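You operate a simulated robot arm through the tools that you are given. There is no shell and no other tool. Be economical: measure what you need, move in short steps, check, and stop when the job is done.

You run a simulated two-armed robot. Do the job below in one go: nothing can be reset, and whatever is moved stays where it is left.

JOB
Put the bottle labelled "rinse" from the top of the check bench on the blue small pane one and the bottle marked "OIL" on top of the air filter there. Pick up the jug labelled "3" from the top of the check bench with one hand, pass it to the other hand and put it on the top of the stand seat's cushion. Open the drawer of the check bench, put the hinge half from the top of the check bench in the inside of the drawer of the check bench, then shut the drawer. Do these in any order. Set down upright: bottle, jug, hinge half.
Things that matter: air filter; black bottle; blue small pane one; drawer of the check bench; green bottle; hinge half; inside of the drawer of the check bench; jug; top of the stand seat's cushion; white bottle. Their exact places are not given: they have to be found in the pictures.

The check looks at the end state, three seconds after you hand in, the way a careful person would. Anything else that was tipped, shoved, dropped, spilled or broken makes it a failure.

ROBOT AND FRAMES
Two 6-joint arms with two-finger grippers on one trunk, on a base that drives. Base frame: it is fixed to the floor where the robot stands at the start and does not move with it; the origin is under the middle of the robot, x ahead of it, y to its left, z up; the surface under the hand at the start is at about z = 0.86. Units: m, degrees, N and s.
The left shoulder is at the start at [0.03, 0.178, 0.988], the right one opposite. With the tool pointing down near the work surface each hand reaches from about 0.34 to 0.84 m from the robot's upright axis, wherever it stands, measured 20 degrees to its own side. Places, roughly: drawer of the check bench [0.5, -0.2, 0.7]; hinge half [1, 0.75, 1]; inside of the drawer of the check bench [0.6, -0.2, 0.7]; top of the stand seat's cushion [3.3, -4.1, 0.8]. Payload 2.54 kg a hand.
The TCP of each hand is the grasp point between the finger pads, 0.03 m short of the fingertips. In the tool frame z runs along the fingers and y along their closing line. Largest opening 0.116 m; the body of the gripper starts 0.095 m behind the TCP.
Orientation is told as [roll, pitch, yaw] about the base's x, y, z axes, in that order, counted from this pose: with the fingers straight down and closing along the base's y, the tool's x points along the base's -x, its y along +y and its z along -z.

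CONTROLS
- The arms move only by the tool servo_tool. It takes "left_targets", "right_targets" or both (then of equal length, played together; a hand with none holds still); each is a list that holds one entry, the list of rows, each a list of 7 numbers: the finger opening in m, from 0 to 0.116, then the shift along the tool's x, y, z in m, then the turn, a rotation vector about the tool's x, y, z in degrees. In form: [[[claw, dx, dy, dz, ax, ay, az], ...]]. A call has 1 to 8 rows; each row shifts and turns the commanded pose from where the row before left it, along the tool's axes as they then stand. Each row takes 0.2 s and may step no farther than 0.05 m and 8.6 degrees from the row before; otherwise, or with a gripper value out of range, the whole call is refused. Where a pose cannot be reached the arm comes as near as it can. A force on the tool above 40 N (or 10 N above the force at the start of the call, whichever is more), or a blocked arm, ends the call early, and 0.2 s more pass. Each finger travels about 0.153 m/s and halts on what it meets, pressing with about 37 N; the grip force reading is that of the motor and also rises with nothing between the fingers. The clock runs only during rows and for 0.2 s after the last one: add rows that do not move to give the fingers time. The reply holds the time, the measured pose of the TCP, the force on the tool along the base axes, the opening and the grip force, in the units named above and with some noise, with the torque about the TCP (base axes, N m) and any sound that the robot's microphone picked up.
- Cameras (640 x 400 px; columns grow to the right, rows downward): "scene" is now at [0.0392, -0.0044, 1.7011]; the picture's right is [-0.07, -1.00, 0.00], its down [-0.84, 0.06, -0.54] and it looks along [0.53, -0.04, -0.84] (base axes); focal length 274 px, centre (320, 200). "left" rides on the left gripper at [0.069, 0.015, -0.122] in its tool frame; the picture's right is [-0.21, 0.98, 0.00], its down [-0.83, -0.18, -0.53] and it looks along [-0.52, -0.11, 0.85] (tool axes); focal length 251 px, centre (320, 200). "right" rides on the right gripper at [0.069, -0.015, -0.122] in its tool frame; the picture's right is [0.21, 0.98, 0.00], its down [-0.83, 0.18, -0.53] and it looks along [-0.52, 0.11, 0.85] (tool axes); focal length 251 px, centre (320, 200).
- snapshot(camera): a new picture of that camera. It takes no simulated time.
- move_column(by): slides the trunk up (or, below 0, down) by that many m; the arms and the scene camera ride with it, the base frame stays. It gives what a move gives, with no picture.
- steer(legs): drives the robot by 1 to 6 legs, each [ahead, left, turn to the left] in m, m and degrees, along the robot's own axes; the way and the turn of a leg run together, so that a leg with both is an arc; at most 1.5 m and 180 degrees a leg. The arms and the cameras ride along, it lands a little off, and it stops where it bumps. It gives what a move gives.
- aim_head(pan, tilt): turns the head with the scene camera to pan (to the left, within 143 degrees either way) and tilt (down, from -29 to 69), counted from straight ahead of the robot. It gives what a move gives.
- probe_pixels(camera, pixels): for up to 12 pixels [column, row] of the newest picture of that camera ("zoom" is the newest enlarged one), the place [x, y, z] in the base frame of the surface seen there, good to about 0.002 m. It takes no simulated time.
- inspect(camera, box): a new picture of the part [left, top, right, bottom] of that camera's present view, enlarged. It takes no simulated time.
- finish_job(): hands the job in; it is judged then, once.

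Work in short steps. Measure before you move; look again where a grasp or a placing could have gone wrong, and mend it. You have 117 turns and 118 pictures in all, those below and enlarged ones among them. Open the grippers and draw the arms clear of the work before you hand the job in, unless the task says otherwise.

The tools are called after ">>>" as name(argument=value, ...) on one line, values as JSON. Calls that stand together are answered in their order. servo_tool: Moves the arms, as the interface text tells. Its arguments: {"type":"object","properties":{"left_targets":{"type":"array"},"right_targets":{"type":"array"}},"required":[]} The other tools are called the same way: move_column (by) slides the trunk up or down; steer (legs) drives the base; aim_head (pan, tilt) turns the head that bears the scene camera; snapshot (camera) takes a picture; probe_pixels (camera, pixels) gives the place of the surface under pixels of a picture; inspect (camera, box) takes an enlarged picture of a part of a camera's view; finish_job () hands the job in.

At the start:

```text
t: 0.0
left_tcp_pos: [0.448, 0.2143, 1.201]
left_tcp_rot: [0.0, 0.0, 0.0]
left_ft_force: [-0.5, 1.0, 0.3]
left_moment: [0.02, -0.01, 0.01]
left_grip_width: 0.116
left_finger_force: 0.1
right_tcp_pos: [0.5479, -0.1188, 1.2377]
right_tcp_rot: [-0.1, 0.1, 0.0]
right_ft_force: [-0.9, 0.3, 0.0]
right_moment: [0.02, -0.02, 0.01]
right_grip_width: 0.116
right_finger_force: 0.2
trunk travel left (down, up): [-0.2, 0.34]
robot x, y, heading: [-0.0013, 0.0021, 0.3]
head pan, tilt: [-4.0, 57.6]
```

scene: 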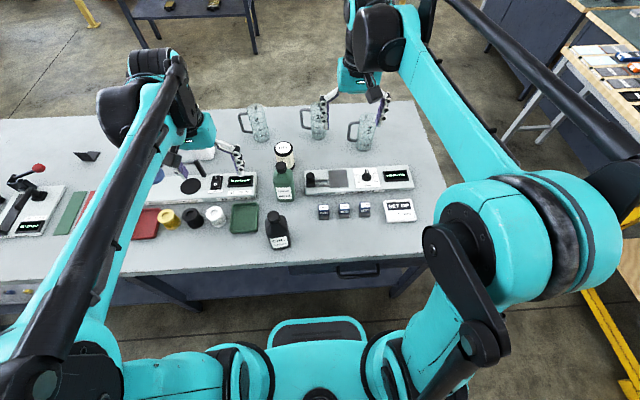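
right: 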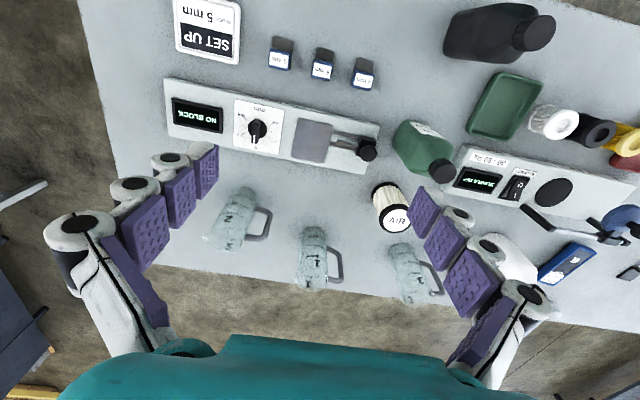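
left: 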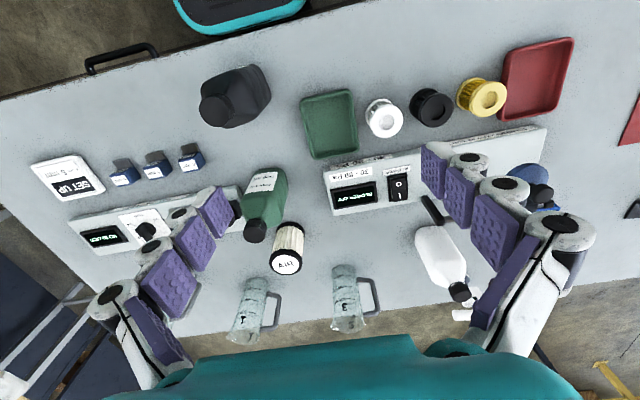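

The pictures show the bench with bottles, jugs and panes. I enlarge the scene and both hand views to read the labels.

>>> inspect(camera="scene", box=[220, 90, 440, 260])

>>> inspect(camera="scene", box=[0, 120, 260, 290])

>>> inspect(camera="left", box=[190, 60, 500, 350])

>>> inspect(camera="right", box=[160, 150, 480, 320])

```text
2.35 times, centred on (330, 175) of scene
```

zoom: 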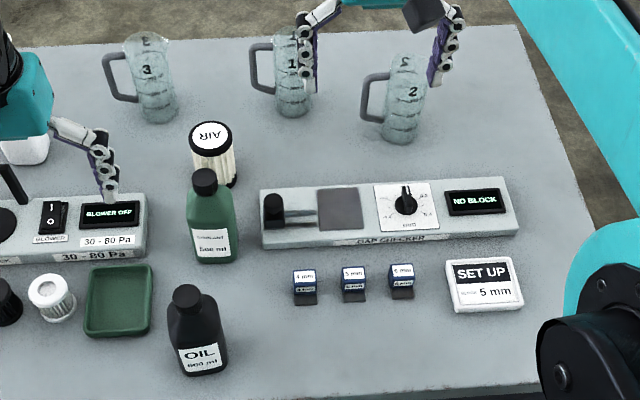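

```text
2.35 times, centred on (130, 205) of scene
```

zoom: 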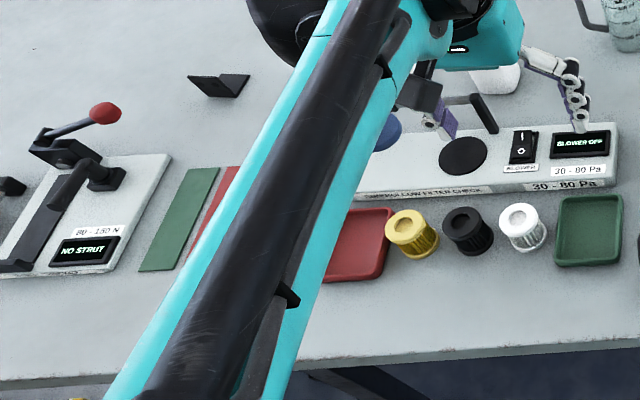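

```text
1.38 times, centred on (345, 205) of left
```

zoom: 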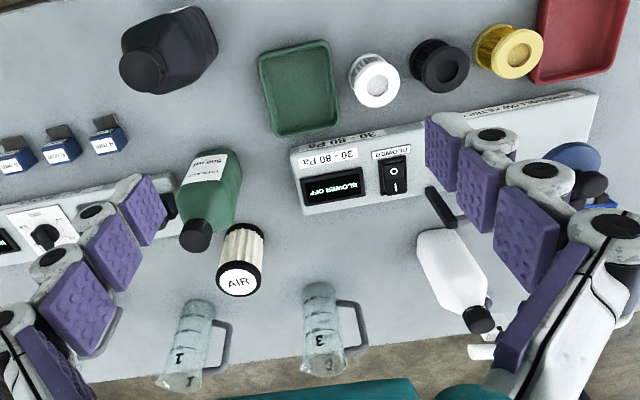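

```text
2.00 times, centred on (320, 235) of right
```

zoom: 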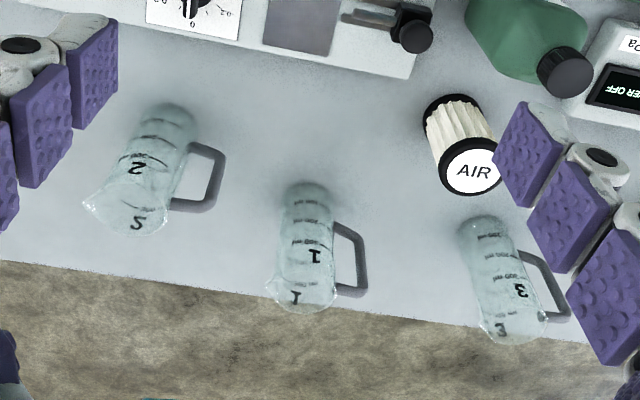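

Jug 3, OIL bottle (black) and AIR filter are found. I move the left hand 0.25 m left to see the left half of the bench.

>>> servo_tool(left_targets=[[[0.116, 0, 0.05, 0, 0, 0, 0], [0.116, 0, 0.05, 0, 0, 0, 0], [0.116, 0, 0.05, 0, 0, 0, 0], [0.116, 0, 0.05, 0, 0, 0, 0], [0.116, 0, 0.05, 0, 0, 0, 0]]])

>>> snapshot(camera="left")

>>> snapshot(camera="scene")

```text
t: 1.2
left_tcp_pos: [0.4488, 0.4656, 1.1985]
left_tcp_rot: [0.0, 0.0, -0.1]
left_ft_force: [1.0, 0.5, -0.3]
left_moment: [-0.03, 0.0, 0.06]
left_grip_width: 0.116
left_finger_force: 0.1
right_tcp_pos: [0.5478, -0.118, 1.2391]
right_tcp_rot: [-0.1, 0.0, -0.1]
right_ft_force: [0.4, -0.6, 0.3]
right_moment: [-0.06, -0.01, -0.03]
right_grip_width: 0.1157
right_finger_force: 0.1
trunk travel left (down, up): [-0.2, 0.34]
robot x, y, heading: [-0.0009, -0.0029, 0.1]
head pan, tilt: [-4.0, 57.6]
```

```text
110 pictures are left
```

left: 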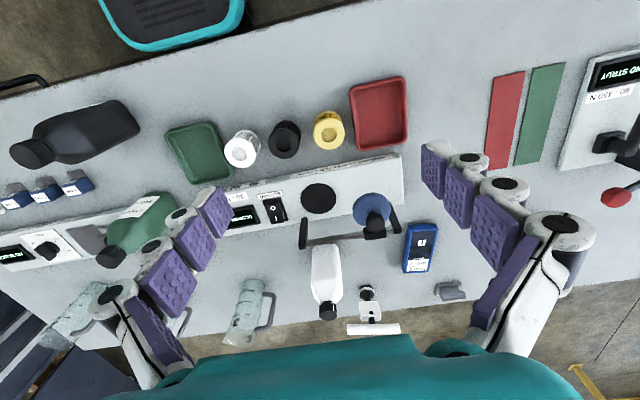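

```text
109 pictures are left
```

scene: 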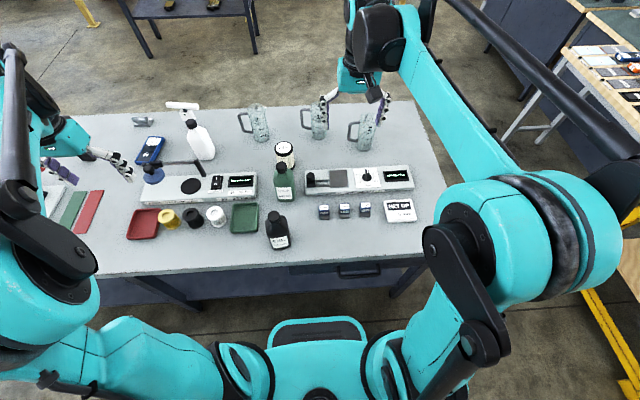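

Now the left side is visible: blue pane at left-view (420,248), white bottle (327,278), a small gray part (452,290). I enlarge both.

>>> inspect(camera="left", box=[290, 180, 490, 340])

>>> inspect(camera="scene", box=[80, 90, 320, 270])

>>> probe_pixels(camera="scene", pixels=[[142, 121], [150, 150], [198, 126], [201, 143], [187, 108], [253, 108], [258, 125], [284, 148], [283, 170], [279, 220], [276, 240], [358, 270]])

>>> probe_pixels(camera="left", pixels=[[420, 235], [406, 270], [410, 226], [438, 226], [430, 272], [420, 248], [452, 290], [440, 290], [462, 294], [327, 312], [325, 260], [371, 310]])

```text
2.50 times, centred on (390, 260) of left
```

zoom: 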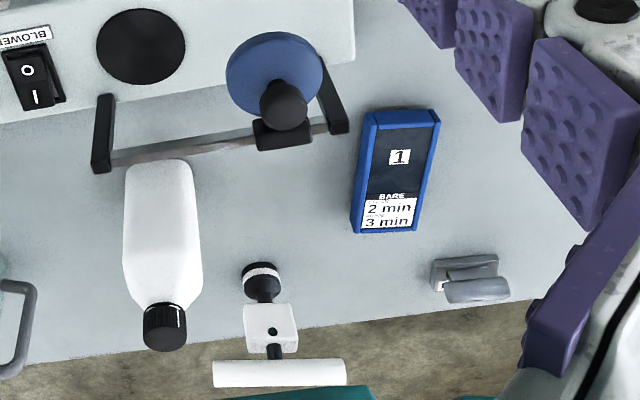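

```text
2.22 times, centred on (200, 180) of scene
```

zoom: 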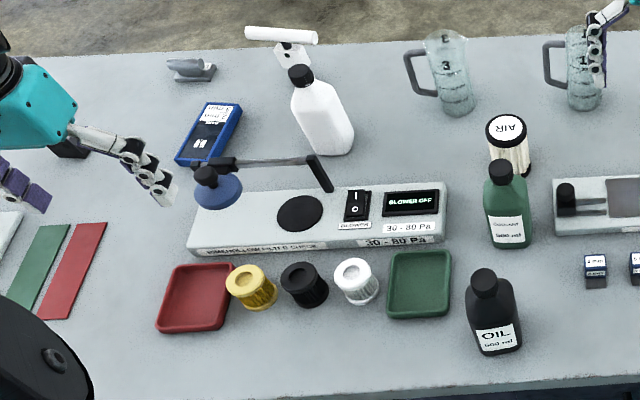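

```text
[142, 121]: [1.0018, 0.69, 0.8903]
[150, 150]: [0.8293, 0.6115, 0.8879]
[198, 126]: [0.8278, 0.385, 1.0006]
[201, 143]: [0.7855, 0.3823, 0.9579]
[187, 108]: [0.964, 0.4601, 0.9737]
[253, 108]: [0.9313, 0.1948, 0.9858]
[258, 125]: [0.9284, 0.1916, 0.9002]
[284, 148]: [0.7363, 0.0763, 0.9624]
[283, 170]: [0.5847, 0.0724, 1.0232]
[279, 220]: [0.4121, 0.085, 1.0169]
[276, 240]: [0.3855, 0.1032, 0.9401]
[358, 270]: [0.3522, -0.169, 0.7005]
```

```text
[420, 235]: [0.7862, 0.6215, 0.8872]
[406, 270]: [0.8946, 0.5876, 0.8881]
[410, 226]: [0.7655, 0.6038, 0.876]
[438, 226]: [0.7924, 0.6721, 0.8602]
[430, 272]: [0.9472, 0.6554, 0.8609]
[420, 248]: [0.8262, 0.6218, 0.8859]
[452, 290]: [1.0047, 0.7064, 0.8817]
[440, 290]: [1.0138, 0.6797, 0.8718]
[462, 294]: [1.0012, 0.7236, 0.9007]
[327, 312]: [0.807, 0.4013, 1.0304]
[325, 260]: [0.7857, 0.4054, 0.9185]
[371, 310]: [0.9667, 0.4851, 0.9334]
```

The pane marked "1" lies around (0.83,0.62); green is coolant, so white is rinse. I probe the bench edges, the base front, and details of each object to plan reach.

>>> probe_pixels(camera="scene", pixels=[[300, 322], [275, 330], [200, 273], [200, 260], [400, 255], [300, 104], [440, 235], [410, 105], [90, 278], [330, 350], [370, 273], [350, 264]])

>>> inspect(camera="scene", box=[230, 90, 330, 260])

>>> probe_pixels(camera="zoom", pixels=[[308, 332], [305, 355], [282, 355], [340, 355], [310, 380], [325, 130], [303, 130], [350, 130], [325, 160], [325, 185], [320, 240], [320, 260]])

```text
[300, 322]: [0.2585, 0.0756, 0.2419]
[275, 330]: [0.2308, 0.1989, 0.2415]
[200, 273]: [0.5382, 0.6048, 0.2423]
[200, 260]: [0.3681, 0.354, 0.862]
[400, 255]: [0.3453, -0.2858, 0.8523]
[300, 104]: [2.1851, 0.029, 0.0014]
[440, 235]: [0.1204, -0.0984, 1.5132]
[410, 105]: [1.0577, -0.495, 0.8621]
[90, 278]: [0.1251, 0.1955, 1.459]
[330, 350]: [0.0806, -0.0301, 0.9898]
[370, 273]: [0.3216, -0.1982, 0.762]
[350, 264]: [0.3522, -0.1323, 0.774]
```

```text
2.35 times, centred on (280, 175) of scene
```

zoom: 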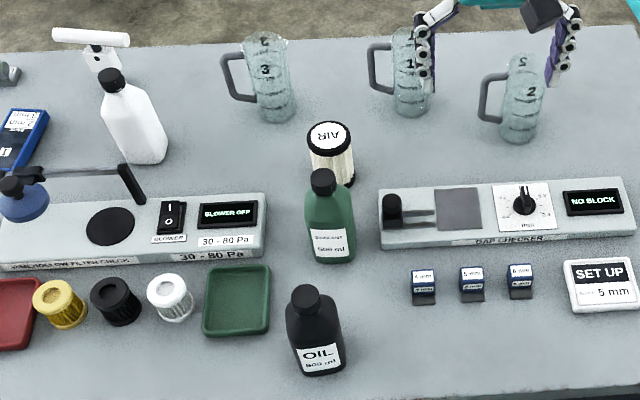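

```text
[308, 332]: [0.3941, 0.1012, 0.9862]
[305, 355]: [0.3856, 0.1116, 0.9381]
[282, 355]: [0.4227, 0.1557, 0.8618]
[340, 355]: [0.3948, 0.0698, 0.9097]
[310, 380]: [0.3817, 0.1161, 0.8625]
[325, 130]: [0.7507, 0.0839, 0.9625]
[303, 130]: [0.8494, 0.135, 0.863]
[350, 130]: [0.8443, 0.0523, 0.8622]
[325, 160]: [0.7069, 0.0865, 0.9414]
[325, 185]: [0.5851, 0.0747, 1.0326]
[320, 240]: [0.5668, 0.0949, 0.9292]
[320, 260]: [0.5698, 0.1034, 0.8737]
```

Bench front edge is at x≈0.345, trunk front about x≈0.1. I tilt the head down fully to see what is under the bench and how far the base can go forward.

>>> aim_head(pan=0, tilt=69)

>>> snapshot(camera="scene")

>>> inspect(camera="scene", box=[70, 190, 430, 400])

>>> probe_pixels(camera="scene", pixels=[[300, 275], [270, 290], [200, 240], [155, 245], [125, 235], [400, 255], [330, 262], [370, 275], [330, 300], [345, 230], [395, 230], [230, 330]])

```text
t: 1.9
left_tcp_pos: [0.4487, 0.4641, 1.1981]
left_tcp_rot: [0.0, 0.0, -0.1]
left_ft_force: [-0.8, 0.1, 0.6]
left_moment: [0.0, 0.04, -0.01]
left_grip_width: 0.1159
left_finger_force: 0.1
right_tcp_pos: [0.5475, -0.1203, 1.2384]
right_tcp_rot: [0.0, 0.0, 0.0]
right_ft_force: [0.2, -0.4, 0.4]
right_moment: [0.0, -0.07, 0.01]
right_grip_width: 0.1161
right_finger_force: 0.0
trunk travel left (down, up): [-0.2, 0.34]
robot x, y, heading: [0.0002, 0.002, 0.0]
head pan, tilt: [0.0, 68.8]
```

```text
105 pictures are left
```

scene: 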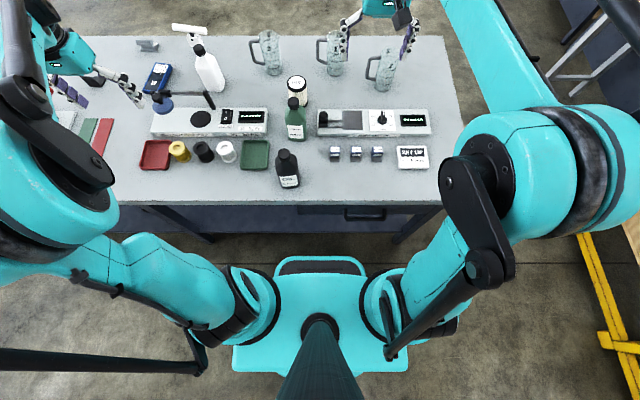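

```text
1.78 times, centred on (250, 295) of scene
```

zoom: 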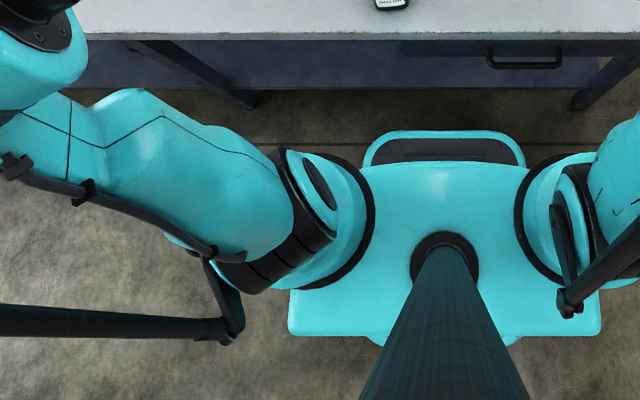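

```text
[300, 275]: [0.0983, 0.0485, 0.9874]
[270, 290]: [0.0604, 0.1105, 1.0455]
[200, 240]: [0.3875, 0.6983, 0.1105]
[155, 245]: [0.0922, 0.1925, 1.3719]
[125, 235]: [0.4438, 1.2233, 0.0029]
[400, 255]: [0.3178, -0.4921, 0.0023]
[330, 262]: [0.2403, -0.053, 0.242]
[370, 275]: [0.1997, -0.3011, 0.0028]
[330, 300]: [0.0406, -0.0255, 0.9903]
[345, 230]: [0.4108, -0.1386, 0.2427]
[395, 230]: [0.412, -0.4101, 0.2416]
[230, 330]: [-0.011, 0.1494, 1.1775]
```

The lower shelf front is at x≈0.40 and the base front at x≈0.27, so I can go about 0.1 m ahead. I drive 0.08 ahead and 0.3 left to reach the white bottle and pane with the left arm.

>>> steer(legs=[[0.08, 0.3, 0]])

>>> aim_head(pan=10, tilt=50)

>>> snapshot(camera="scene")

>>> snapshot(camera="left")

```text
t: 4.0
left_tcp_pos: [0.5319, 0.7612, 1.1985]
left_tcp_rot: [0.0, 0.0, -0.2]
left_ft_force: [-0.2, 0.8, -0.2]
left_moment: [-0.03, 0.03, 0.0]
left_grip_width: 0.1159
left_finger_force: 0.1
right_tcp_pos: [0.6284, 0.177, 1.2378]
right_tcp_rot: [0.1, 0.0, -0.1]
right_ft_force: [-0.4, 0.4, 0.3]
right_moment: [-0.01, 0.01, 0.0]
right_grip_width: 0.1161
right_finger_force: 0.1
trunk travel left (down, up): [-0.2, 0.34]
robot x, y, heading: [0.0833, 0.2978, -0.4]
head pan, tilt: [0.0, 68.8]
```

```text
t: 4.8
left_tcp_pos: [0.5307, 0.761, 1.1994]
left_tcp_rot: [0.1, 0.1, -0.2]
left_ft_force: [-0.7, 0.2, -0.2]
left_moment: [-0.01, 0.01, 0.01]
left_grip_width: 0.1159
left_finger_force: 0.0
right_tcp_pos: [0.6269, 0.1768, 1.2377]
right_tcp_rot: [0.0, 0.1, -0.1]
right_ft_force: [0.1, 1.4, 0.0]
right_moment: [-0.03, 0.03, 0.02]
right_grip_width: 0.1161
right_finger_force: 0.0
trunk travel left (down, up): [-0.2, 0.34]
robot x, y, heading: [0.0813, 0.2968, -0.2]
head pan, tilt: [10.0, 50.0]
```

```text
103 pictures are left
```

scene: 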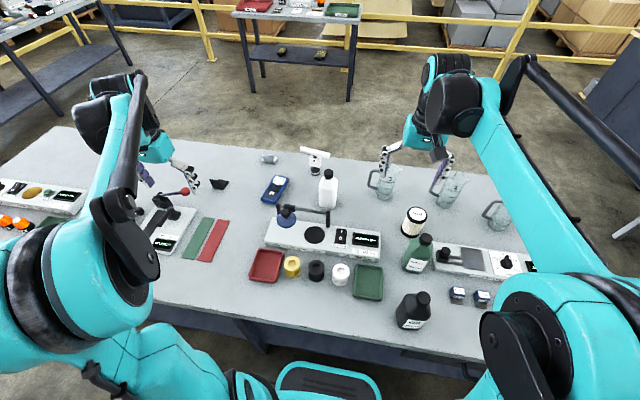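

```text
102 pictures are left
```

left: 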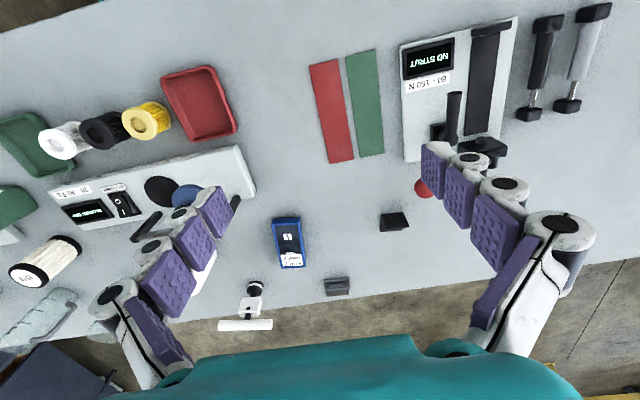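

Two small parts appear: gray one at scene (268,158) and a dark bracket at (218,183). I enlarge to tell which is the hinge half, and measure pane and white bottle.

>>> inspect(camera="scene", box=[200, 140, 350, 240])

>>> probe_pixels(camera="zoom", pixels=[[270, 245], [312, 255], [330, 158], [370, 170], [85, 185], [292, 80], [285, 85], [318, 82], [548, 135], [548, 170], [510, 200], [580, 200]])

>>> inspect(camera="left", box=[220, 190, 430, 340])

>>> probe_pixels(camera="zoom", pixels=[[165, 90], [240, 85], [185, 240], [260, 235], [320, 275], [390, 275], [320, 295], [390, 295], [355, 280], [355, 305], [530, 90], [520, 120]])

```text
4.00 times, centred on (275, 190) of scene
```

zoom: 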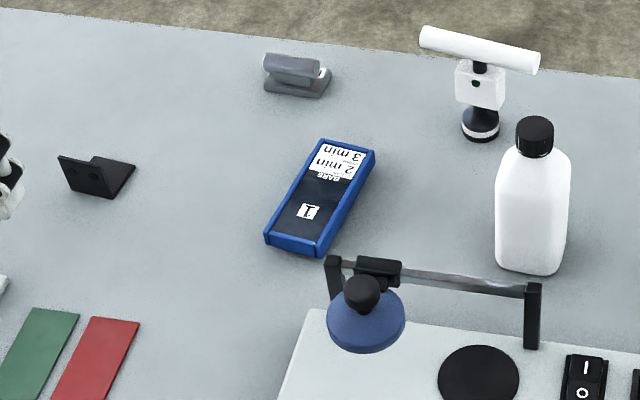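

```text
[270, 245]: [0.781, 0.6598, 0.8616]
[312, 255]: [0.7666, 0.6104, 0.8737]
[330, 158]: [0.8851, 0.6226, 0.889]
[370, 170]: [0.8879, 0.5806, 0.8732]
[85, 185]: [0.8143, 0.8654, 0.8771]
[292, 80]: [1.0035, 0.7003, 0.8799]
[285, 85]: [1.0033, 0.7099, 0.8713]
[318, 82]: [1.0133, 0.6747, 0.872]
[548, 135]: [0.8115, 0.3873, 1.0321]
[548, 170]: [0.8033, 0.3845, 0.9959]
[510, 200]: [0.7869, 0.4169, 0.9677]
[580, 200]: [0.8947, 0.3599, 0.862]
```

```text
2.67 times, centred on (325, 265) of left
```

zoom: 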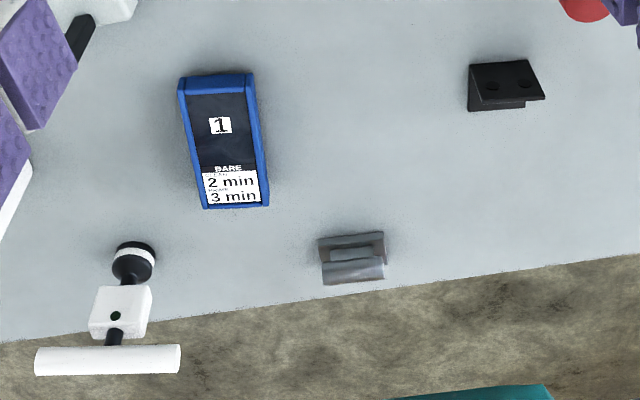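

```text
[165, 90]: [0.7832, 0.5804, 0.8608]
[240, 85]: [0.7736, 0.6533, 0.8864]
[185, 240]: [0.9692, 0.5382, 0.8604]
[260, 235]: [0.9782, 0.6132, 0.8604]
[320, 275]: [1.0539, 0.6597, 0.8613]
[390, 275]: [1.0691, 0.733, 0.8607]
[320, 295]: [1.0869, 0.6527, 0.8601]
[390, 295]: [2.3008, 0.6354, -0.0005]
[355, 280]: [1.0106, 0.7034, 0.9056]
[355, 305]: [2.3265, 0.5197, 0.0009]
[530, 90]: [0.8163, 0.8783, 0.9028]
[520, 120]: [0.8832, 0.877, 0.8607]
```

The gray part with a knuckle is the hinge half (1.005,0.70); the dark one is an angle bracket. I move the left hand over the white bottle (cap at 0.811,0.387, top ≈1.03) and shift the right hand away.

>>> servo_tool(left_targets=[[[0.116, -0.03, -0.038, 0, 0, 0, 0], [0.116, -0.03, -0.038, 0, 0, 0, 0], [0.116, -0.03, -0.038, 0, 0, 0, 0], [0.116, -0.03, -0.038, 0, 0, 0, 0], [0.116, -0.03, -0.038, 0, 0, 0, 0], [0.116, -0.03, -0.038, 0, 0, 0, 0], [0.116, -0.03, -0.038, 0, 0, 0, 0], [0.116, -0.03, -0.038, 0, 0, 0, 0]]], right_targets=[[[0.116, 0.03, -0.03, 0, 0, 0, 0], [0.116, 0.03, -0.03, 0, 0, 0, 0], [0.116, 0.03, -0.03, 0, 0, 0, 0], [0.116, 0.03, -0.03, 0, 0, 0, 0], [0.116, 0.03, -0.03, 0, 0, 0, 0], [0.116, 0.0, 0.0, 0, 0, 0, 0], [0.116, 0, 0, 0, 0, 0, 0], [0.116, 0, 0, 0, 0, 0, 0]]])

>>> snapshot(camera="left")

>>> inspect(camera="scene", box=[240, 130, 400, 250])

```text
t: 6.6
left_tcp_pos: [0.7732, 0.4554, 1.1979]
left_tcp_rot: [0.1, 0.1, -0.1]
left_ft_force: [0.4, 0.2, -0.5]
left_moment: [0.04, 0.04, 0.03]
left_grip_width: 0.1156
left_finger_force: 0.0
right_tcp_pos: [0.4768, 0.0269, 1.2385]
right_tcp_rot: [0.0, 0.1, -0.3]
right_ft_force: [0.1, 1.0, -0.2]
right_moment: [0.06, 0.04, 0.02]
right_grip_width: 0.1162
right_finger_force: 0.0
trunk travel left (down, up): [-0.2, 0.34]
robot x, y, heading: [0.079, 0.2976, -0.1]
head pan, tilt: [10.0, 50.0]
```

```text
99 pictures are left
```

left: 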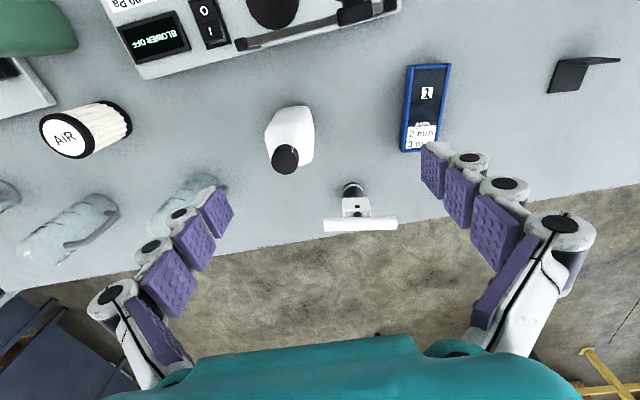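

```text
3.33 times, centred on (320, 190) of scene
```

zoom: 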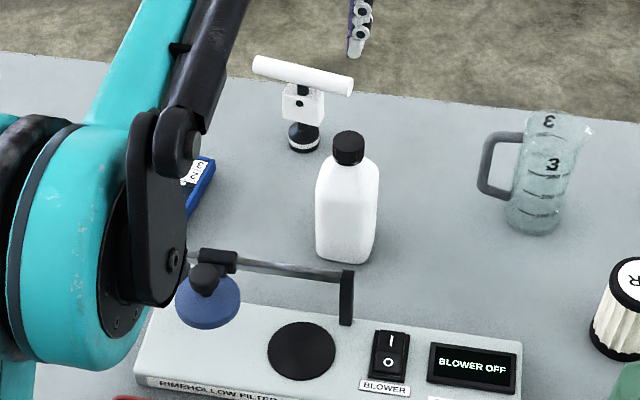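

The white bottle is at left-view (290,140). I enlarge it and probe body and cap points to get its centre and yaw.

>>> inspect(camera="left", box=[245, 90, 341, 190])

>>> probe_pixels(camera="left", pixels=[[285, 158], [275, 155], [296, 158], [268, 130], [312, 130], [290, 110], [280, 110], [303, 108], [267, 145], [313, 145], [290, 130], [285, 168]])

>>> probe_pixels(camera="scene", pixels=[[328, 200], [322, 200], [334, 200], [319, 206], [334, 206], [328, 174], [325, 172], [331, 172], [321, 182], [332, 182]])

```text
4.00 times, centred on (293, 140) of left
```

zoom: 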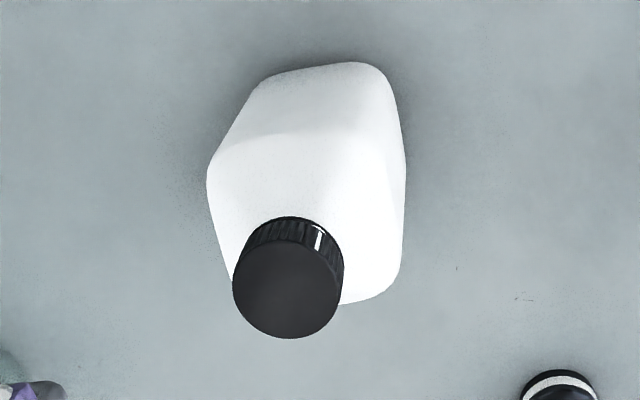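

```text
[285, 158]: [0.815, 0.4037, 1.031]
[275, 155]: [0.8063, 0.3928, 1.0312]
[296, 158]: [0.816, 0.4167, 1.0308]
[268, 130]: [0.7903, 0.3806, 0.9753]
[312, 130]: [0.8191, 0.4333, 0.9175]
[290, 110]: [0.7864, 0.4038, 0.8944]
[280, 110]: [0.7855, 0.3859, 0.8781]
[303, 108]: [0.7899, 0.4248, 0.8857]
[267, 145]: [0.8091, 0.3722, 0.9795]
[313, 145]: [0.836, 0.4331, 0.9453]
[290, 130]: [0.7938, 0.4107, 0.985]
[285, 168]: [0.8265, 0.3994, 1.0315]
```

```text
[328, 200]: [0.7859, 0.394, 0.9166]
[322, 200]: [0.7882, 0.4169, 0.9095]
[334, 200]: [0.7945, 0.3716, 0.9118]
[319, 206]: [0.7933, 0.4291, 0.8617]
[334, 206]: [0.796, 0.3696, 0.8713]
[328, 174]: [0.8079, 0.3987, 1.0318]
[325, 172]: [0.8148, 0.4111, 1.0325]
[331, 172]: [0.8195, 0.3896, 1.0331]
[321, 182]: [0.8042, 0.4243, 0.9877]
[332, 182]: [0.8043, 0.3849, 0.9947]
```

Bottle body spans y 0.371–0.433, x 0.785–0.845, cap top 1.033. I align over (0.815,0.402) and descend to TCP z≈0.955.

>>> servo_tool(left_targets=[[[0.116, -0.021, -0.0267, 0, 0, 0, 0], [0.116, -0.021, -0.0267, 0, 0, 0, 0], [0.116, 0, 0, 0.045, 0, 0, 0], [0.116, 0, 0, 0.045, 0, 0, 0], [0.116, 0, 0, 0.045, 0, 0, 0], [0.116, 0, 0, 0, 0, 0, 0]]])

>>> snapshot(camera="left")

```text
t: 8.0
left_tcp_pos: [0.8117, 0.4048, 1.0639]
left_tcp_rot: [0.1, 0.0, -0.1]
left_ft_force: [-0.3, -0.2, 0.2]
left_moment: [0.03, -0.04, -0.01]
left_grip_width: 0.116
left_finger_force: 0.0
right_tcp_pos: [0.4758, 0.0273, 1.2393]
right_tcp_rot: [0.0, 0.1, -0.3]
right_ft_force: [-0.8, -0.3, -0.5]
right_moment: [0.03, -0.01, 0.03]
right_grip_width: 0.1161
right_finger_force: 0.0
trunk travel left (down, up): [-0.2, 0.34]
robot x, y, heading: [0.0817, 0.3001, -0.2]
head pan, tilt: [10.0, 50.0]
```

```text
96 pictures are left
```

left: 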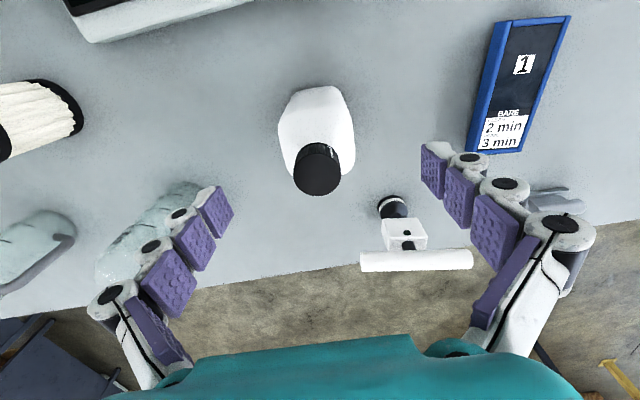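

Aligned; I descend 0.108 m and close on the body with settle rows.

>>> servo_tool(left_targets=[[[0.116, -0.003, -0.003, 0.036, 0, 0, 0], [0.116, 0, 0, 0.036, 0, 0, 0], [0.116, 0, 0, 0.036, 0, 0, 0], [0.116, 0, 0, 0, 0, 0, 0], [0.05, 0, 0, 0, 0, 0, 0], [0.04, 0, 0, 0, 0, 0, 0], [0.04, 0, 0, 0, 0, 0, 0]]])

>>> snapshot(camera="left")

```text
t: 9.6
left_tcp_pos: [0.8121, 0.4004, 0.9556]
left_tcp_rot: [0.0, -0.1, -0.2]
left_ft_force: [-0.8, 1.9, 5.9]
left_moment: [-0.01, -0.05, -0.13]
left_grip_width: 0.0651
left_finger_force: 37.0
right_tcp_pos: [0.4764, 0.0275, 1.2383]
right_tcp_rot: [0.0, -0.1, -0.1]
right_ft_force: [0.1, 0.2, 0.8]
right_moment: [0.0, 0.05, 0.01]
right_grip_width: 0.1159
right_finger_force: 0.0
trunk travel left (down, up): [-0.2, 0.34]
robot x, y, heading: [0.0824, 0.2945, 0.0]
head pan, tilt: [10.0, 50.0]
```

```text
95 pictures are left
```

left: 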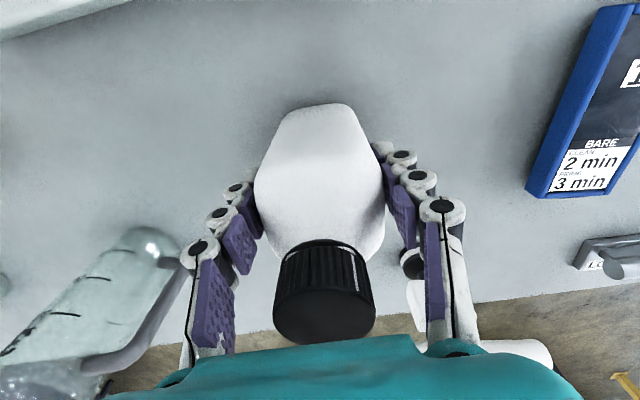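

Gripped at 0.065 m. I lift 0.1 m and carry it 0.214 m left to over the pane (centre ≈0.836,0.616).

>>> servo_tool(left_targets=[[[0.04, 0, 0, -0.035, 0, 0, 0], [0.04, 0, 0, -0.035, 0, 0, 0], [0.04, 0, 0, -0.035, 0, 0, 0], [0.04, -0.005, 0.043, 0, 0, 0, 0], [0.04, -0.005, 0.043, 0, 0, 0, 0], [0.04, -0.004, 0.043, 0, 0, 0, 0], [0.04, -0.004, 0.043, 0, 0, 0, 0], [0.04, -0.004, 0.042, 0, 0, 0, 0]]])

>>> snapshot(camera="left")

>>> inspect(camera="scene", box=[200, 100, 400, 250])

```text
t: 11.4
left_tcp_pos: [0.8373, 0.6146, 1.059]
left_tcp_rot: [0.0, -0.1, -0.2]
left_ft_force: [-0.5, -0.5, -6.0]
left_moment: [0.0, 0.0, -0.01]
left_grip_width: 0.0649
left_finger_force: 37.2
right_tcp_pos: [0.4783, 0.0293, 1.2387]
right_tcp_rot: [0.0, 0.0, -0.2]
right_ft_force: [-0.4, -0.1, 0.8]
right_moment: [-0.04, 0.02, 0.03]
right_grip_width: 0.1161
right_finger_force: 0.0
trunk travel left (down, up): [-0.2, 0.34]
robot x, y, heading: [0.0797, 0.3012, -0.2]
head pan, tilt: [10.0, 50.0]
```

```text
94 pictures are left
```

left: 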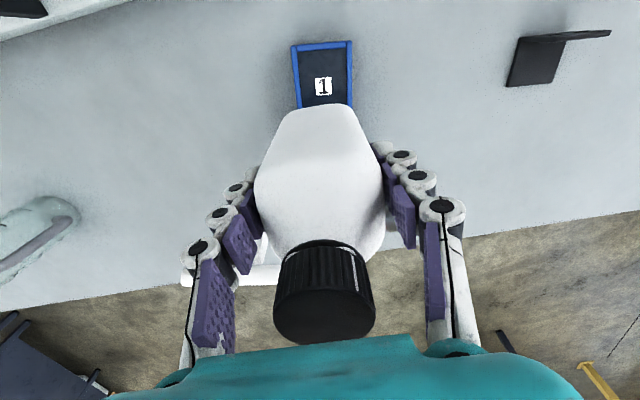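

```text
2.67 times, centred on (300, 175) of scene
```

zoom: 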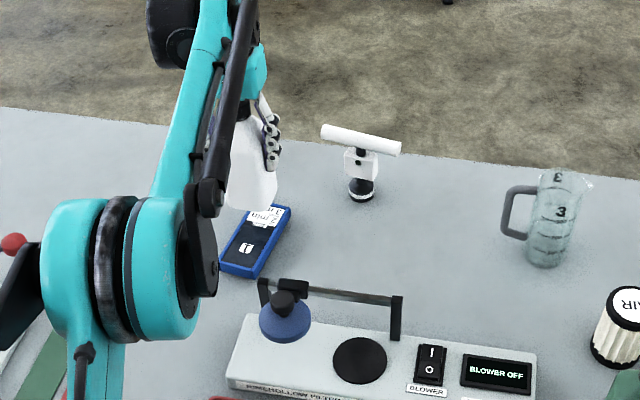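

The bottle hangs over the pane. I check pane edges: zoom (222,262), (255,272), (285,212), and left view corners.

>>> probe_pixels(camera="zoom", pixels=[[223, 262], [254, 271], [287, 211], [286, 208], [276, 230]])

>>> probe_pixels(camera="left", pixels=[[294, 48], [350, 45], [296, 98], [351, 95], [322, 46], [300, 200], [350, 200]])

```text
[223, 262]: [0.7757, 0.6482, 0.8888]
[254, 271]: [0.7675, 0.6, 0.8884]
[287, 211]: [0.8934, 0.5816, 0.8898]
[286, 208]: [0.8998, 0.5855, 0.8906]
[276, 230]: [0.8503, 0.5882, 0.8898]
```

```text
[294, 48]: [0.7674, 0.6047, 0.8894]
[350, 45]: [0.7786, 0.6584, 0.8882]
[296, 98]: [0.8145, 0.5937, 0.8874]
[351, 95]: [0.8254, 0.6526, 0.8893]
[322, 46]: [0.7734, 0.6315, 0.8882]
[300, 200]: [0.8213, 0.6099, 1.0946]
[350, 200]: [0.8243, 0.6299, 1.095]
```

Pane centre (0.837,0.618) matches the bottle. I turn 8° to align with it and descend nearly to contact.

>>> servo_tool(left_targets=[[[0.04, 0, 0, 0, 0, 0, 8], [0.04, 0, 0, 0.03, 0, 0, 0], [0.04, 0, 0, 0.03, 0, 0, 0], [0.04, 0, 0, 0.01, 0, 0, 0], [0.04, 0, 0, 0, 0, 0, 0], [0.04, 0, 0, 0.004, 0, 0, 0], [0.04, 0, 0, 0, 0, 0, 0]]])

>>> snapshot(camera="left")

```text
t: 13.0
left_tcp_pos: [0.8385, 0.614, 0.9864]
left_tcp_rot: [0.0, 0.0, -8.2]
left_ft_force: [-0.5, 0.3, -4.9]
left_moment: [0.02, 0.04, -0.03]
left_grip_width: 0.065
left_finger_force: 36.9
right_tcp_pos: [0.4765, 0.026, 1.2395]
right_tcp_rot: [0.0, 0.0, -0.2]
right_ft_force: [0.1, -0.9, 0.2]
right_moment: [-0.02, -0.01, -0.01]
right_grip_width: 0.1161
right_finger_force: 0.0
trunk travel left (down, up): [-0.2, 0.34]
robot x, y, heading: [0.0818, 0.2967, -0.2]
head pan, tilt: [10.0, 50.0]
```

```text
92 pictures are left
```

left: 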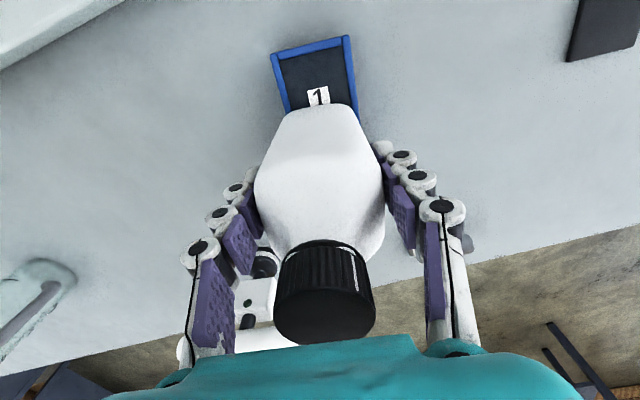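

Still hanging (−4.9 N), about 3 mm above. I go down in small steps and watch the force.

>>> servo_tool(left_targets=[[[0.04, 0, 0, 0.0015, 0, 0, 0], [0.04, 0, 0, 0.0015, 0, 0, 0], [0.04, 0, 0, 0, 0, 0, 0]]])

```text
t: 13.8
left_tcp_pos: [0.8379, 0.6146, 0.9842]
left_tcp_rot: [0.1, 0.0, -8.2]
left_ft_force: [0.9, 0.0, -1.3]
left_moment: [0.09, -0.21, 0.0]
left_grip_width: 0.065
left_finger_force: 37.1
right_tcp_pos: [0.4768, 0.027, 1.2397]
right_tcp_rot: [0.1, 0.0, -0.2]
right_ft_force: [0.7, -1.5, -0.4]
right_moment: [0.02, 0.0, -0.01]
right_grip_width: 0.1162
right_finger_force: 0.0
trunk travel left (down, up): [-0.2, 0.34]
robot x, y, heading: [0.0826, 0.2965, -0.1]
head pan, tilt: [10.0, 50.0]
```

Contact started (force rose to −1.3 N). One more 1 mm, then open gently and lift.

>>> servo_tool(left_targets=[[[0.04, 0, 0, 0.001, 0, 0, 0], [0.064, 0, 0, 0, 0, 0, 0], [0.075, 0, 0, 0, 0, 0, 0], [0.1, 0, 0, 0, 0, 0, 0], [0.116, 0, 0, 0, 0, 0, 0], [0.116, 0, 0, -0.03, 0, 0, 0], [0.116, 0, 0, -0.05, 0, 0, 0], [0.116, 0, 0, -0.05, 0, 0, 0]]])

>>> snapshot(camera="left")

>>> inspect(camera="scene", box=[200, 100, 400, 250])

```text
t: 15.6
left_tcp_pos: [0.8339, 0.6131, 1.1148]
left_tcp_rot: [0.1, 0.0, -8.3]
left_ft_force: [0.2, 0.6, -0.2]
left_moment: [0.01, -0.02, 0.02]
left_grip_width: 0.1162
left_finger_force: 0.1
right_tcp_pos: [0.4756, 0.0271, 1.2393]
right_tcp_rot: [-0.1, 0.0, -0.2]
right_ft_force: [0.3, 0.2, 0.7]
right_moment: [0.0, 0.0, 0.0]
right_grip_width: 0.1159
right_finger_force: 0.0
trunk travel left (down, up): [-0.2, 0.34]
robot x, y, heading: [0.0798, 0.2987, -0.4]
head pan, tilt: [10.0, 50.0]
```

```text
91 pictures are left
```

left: 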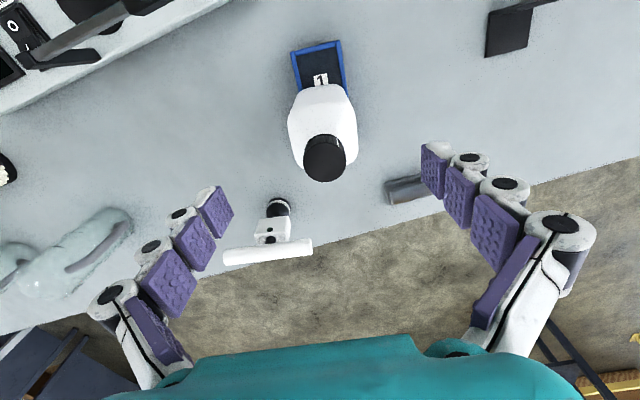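

```text
2.67 times, centred on (300, 175) of scene
```

zoom: 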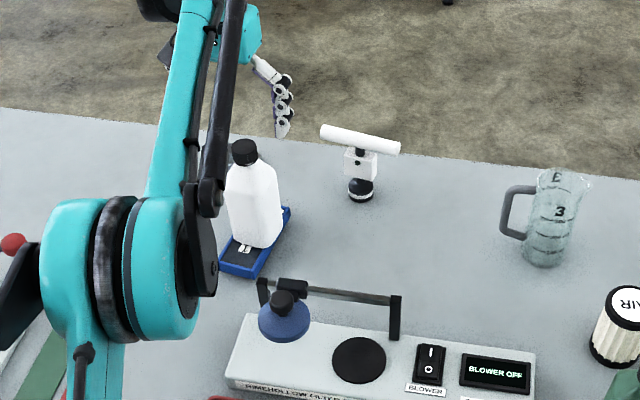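

White bottle stands on the pane. Next the hinge half at left-view (405,190); I first back the hand off (left by y) to view it unobstructed: shift the hand right/up is not possible near the bottle, so I lift 0.05 and move 0.1 left.

>>> servo_tool(left_targets=[[[0.116, 0, 0, -0.05, 0, 0, 0], [0.116, 0, 0.05, 0, 0, 0, 4], [0.116, 0, 0.05, 0, 0, 0, -6], [0.116, 0, 0, 0, 0, 0, -6]]])

>>> snapshot(camera="left")

>>> inspect(camera="left", box=[290, 130, 430, 230])

```text
t: 16.6
left_tcp_pos: [0.8163, 0.7008, 1.1179]
left_tcp_rot: [0.1, 0.0, -0.1]
left_ft_force: [-0.5, 0.0, 0.1]
left_moment: [0.02, 0.0, 0.04]
left_grip_width: 0.1164
left_finger_force: 0.1
left hand out of reach, approached as far as the arm can: row 1, 2, 3
right_tcp_pos: [0.4749, 0.0263, 1.2386]
right_tcp_rot: [0.1, 0.0, -0.2]
right_ft_force: [-0.6, -0.6, 0.2]
right_moment: [0.01, -0.01, 0.03]
right_grip_width: 0.116
right_finger_force: 0.0
trunk travel left (down, up): [-0.2, 0.34]
robot x, y, heading: [0.0787, 0.3007, -0.3]
head pan, tilt: [10.0, 50.0]
```

```text
89 pictures are left
```

left: 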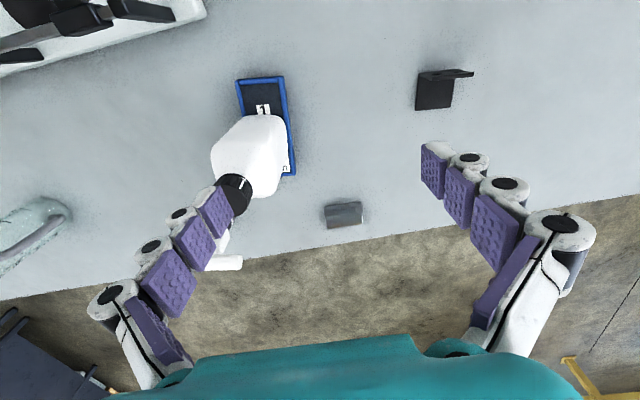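

```text
4.00 times, centred on (360, 180) of left
```

zoom: 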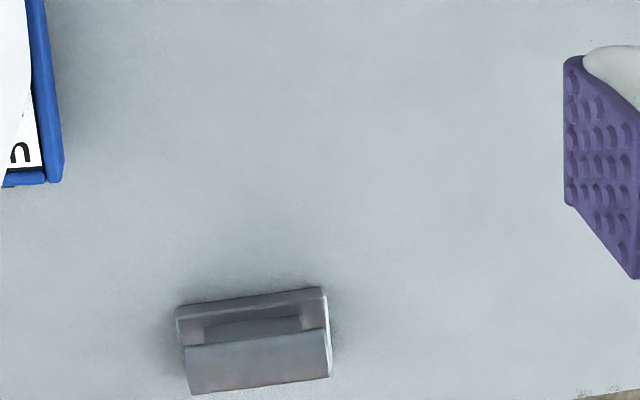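

The hinge half is a block with a barrel along y, about 0.055 long. I raise the hand a bit and shift the robot 0.2 m left so the left shoulder is straight in front of it.

>>> servo_tool(left_targets=[[[0.116, 0.03, 0, -0.03, 0, 0, 0], [0.116, 0.04, 0, -0.02, 0, 0, 0], [0.116, 0, 0, 0, 0, 0, 0]]])

>>> steer(legs=[[0.02, 0.2, 0]])

>>> snapshot(camera="left")

>>> snapshot(camera="scene")

```text
t: 17.4
left_tcp_pos: [0.7458, 0.7029, 1.1676]
left_tcp_rot: [0.0, 0.0, -0.2]
left_ft_force: [0.4, -0.4, 0.3]
left_moment: [0.01, 0.03, 0.01]
left_grip_width: 0.1158
left_finger_force: 0.1
right_tcp_pos: [0.4779, 0.028, 1.2383]
right_tcp_rot: [0.0, 0.1, -0.2]
right_ft_force: [0.2, 0.3, -0.7]
right_moment: [-0.03, -0.01, 0.0]
right_grip_width: 0.116
right_finger_force: 0.0
trunk travel left (down, up): [-0.2, 0.34]
robot x, y, heading: [0.0808, 0.3007, -0.1]
head pan, tilt: [10.0, 50.0]
```

```text
t: 19.0
left_tcp_pos: [0.7638, 0.904, 1.1671]
left_tcp_rot: [0.0, 0.0, 0.1]
left_ft_force: [0.2, 0.7, 0.3]
left_moment: [-0.05, 0.04, 0.01]
left_grip_width: 0.1161
left_finger_force: 0.0
right_tcp_pos: [0.4974, 0.2293, 1.2398]
right_tcp_rot: [-0.1, 0.0, 0.0]
right_ft_force: [-0.2, 0.4, 0.5]
right_moment: [-0.05, -0.01, 0.02]
right_grip_width: 0.1162
right_finger_force: 0.1
trunk travel left (down, up): [-0.2, 0.34]
robot x, y, heading: [0.1027, 0.5008, -0.2]
head pan, tilt: [10.0, 50.0]
```

```text
87 pictures are left
```

left: 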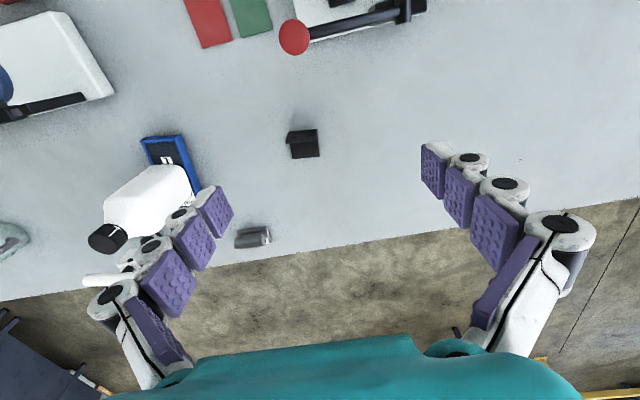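

```text
86 pictures are left
```

scene: 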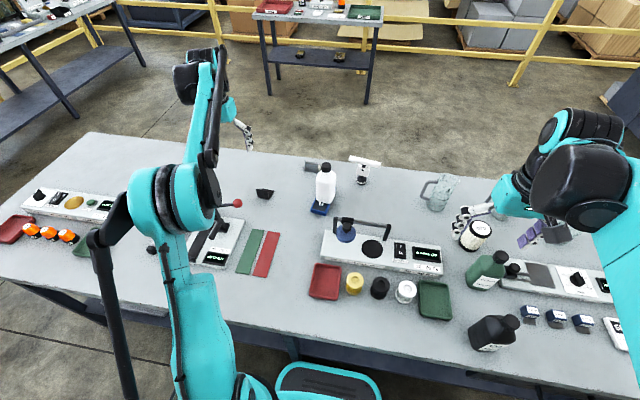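

From here the forearm would pass close to the white bottle (y up to 0.648). I shift another 0.12 m left to come in from the left.

>>> steer(legs=[[-0.005, 0.13, 0]])

>>> snapshot(camera="left")

```text
t: 20.3
left_tcp_pos: [0.7586, 1.0331, 1.1682]
left_tcp_rot: [0.0, 0.0, -0.1]
left_ft_force: [0.5, 1.0, -0.4]
left_moment: [-0.05, 0.0, -0.01]
left_grip_width: 0.1161
left_finger_force: 0.2
right_tcp_pos: [0.4922, 0.3569, 1.2399]
right_tcp_rot: [-0.1, 0.0, 0.0]
right_ft_force: [0.6, -0.3, -0.5]
right_moment: [-0.07, -0.02, 0.07]
right_grip_width: 0.1162
right_finger_force: 0.1
trunk travel left (down, up): [-0.2, 0.34]
robot x, y, heading: [0.0975, 0.6311, -0.1]
head pan, tilt: [10.0, 50.0]
```

```text
85 pictures are left
```

left: 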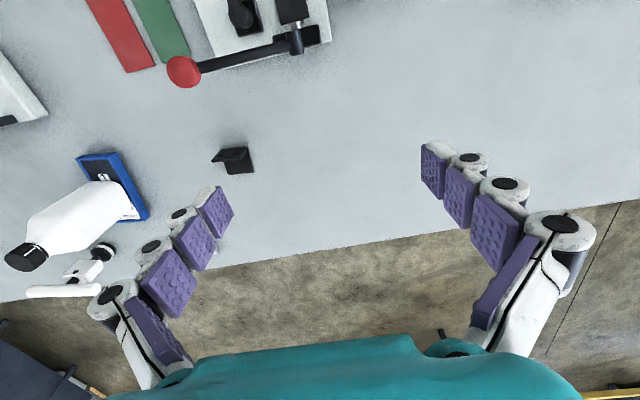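

I yaw the left tool −10° and tilt it about 42° forward, keeping the TCP in place at height.

>>> servo_tool(left_targets=[[[0.116, 0, 0, 0, 0, 0, 5], [0.116, 0, 0, 0, 0, 0, 5], [0.116, 0, 0, 0, 0, -8.4, 0], [0.116, 0, 0, 0, 0, -8.4, 0], [0.116, 0, 0, 0, 0, -8.4, 0], [0.116, 0, 0, 0, 0, -8.4, 0], [0.116, 0, 0, 0, 0, -8.4, 0], [0.116, 0, 0, 0, 0, 0, 0]]])

>>> snapshot(camera="left")

>>> inspect(camera="scene", box=[220, 110, 460, 260])

```text
t: 22.1
left_tcp_pos: [0.7599, 1.0307, 1.1683]
left_tcp_rot: [0.2, -42.1, -10.1]
left_ft_force: [-0.7, 0.2, -0.1]
left_moment: [-0.03, -0.01, 0.01]
left_grip_width: 0.116
left_finger_force: 0.0
right_tcp_pos: [0.4919, 0.356, 1.2391]
right_tcp_rot: [0.0, 0.0, -0.2]
right_ft_force: [-1.2, -0.2, 0.2]
right_moment: [-0.02, 0.02, -0.02]
right_grip_width: 0.1161
right_finger_force: 0.1
trunk travel left (down, up): [-0.2, 0.34]
robot x, y, heading: [0.0941, 0.6286, -0.0]
head pan, tilt: [10.0, 50.0]
```

```text
84 pictures are left
```

left: 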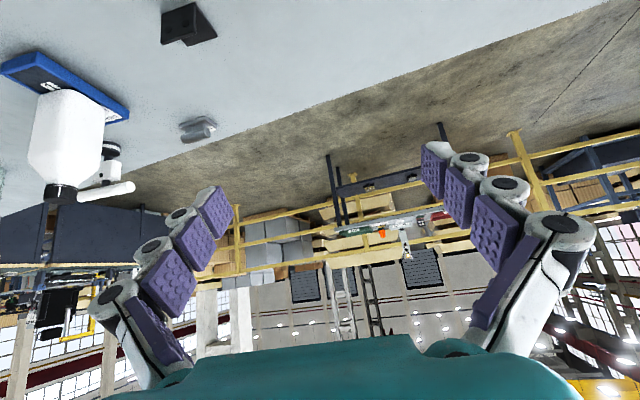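

```text
2.67 times, centred on (340, 185) of scene
```

zoom: 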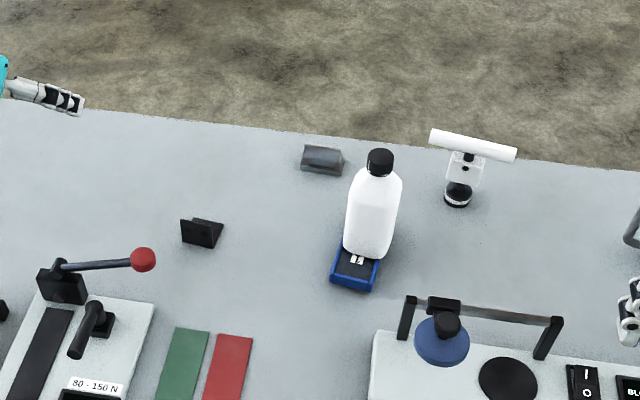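

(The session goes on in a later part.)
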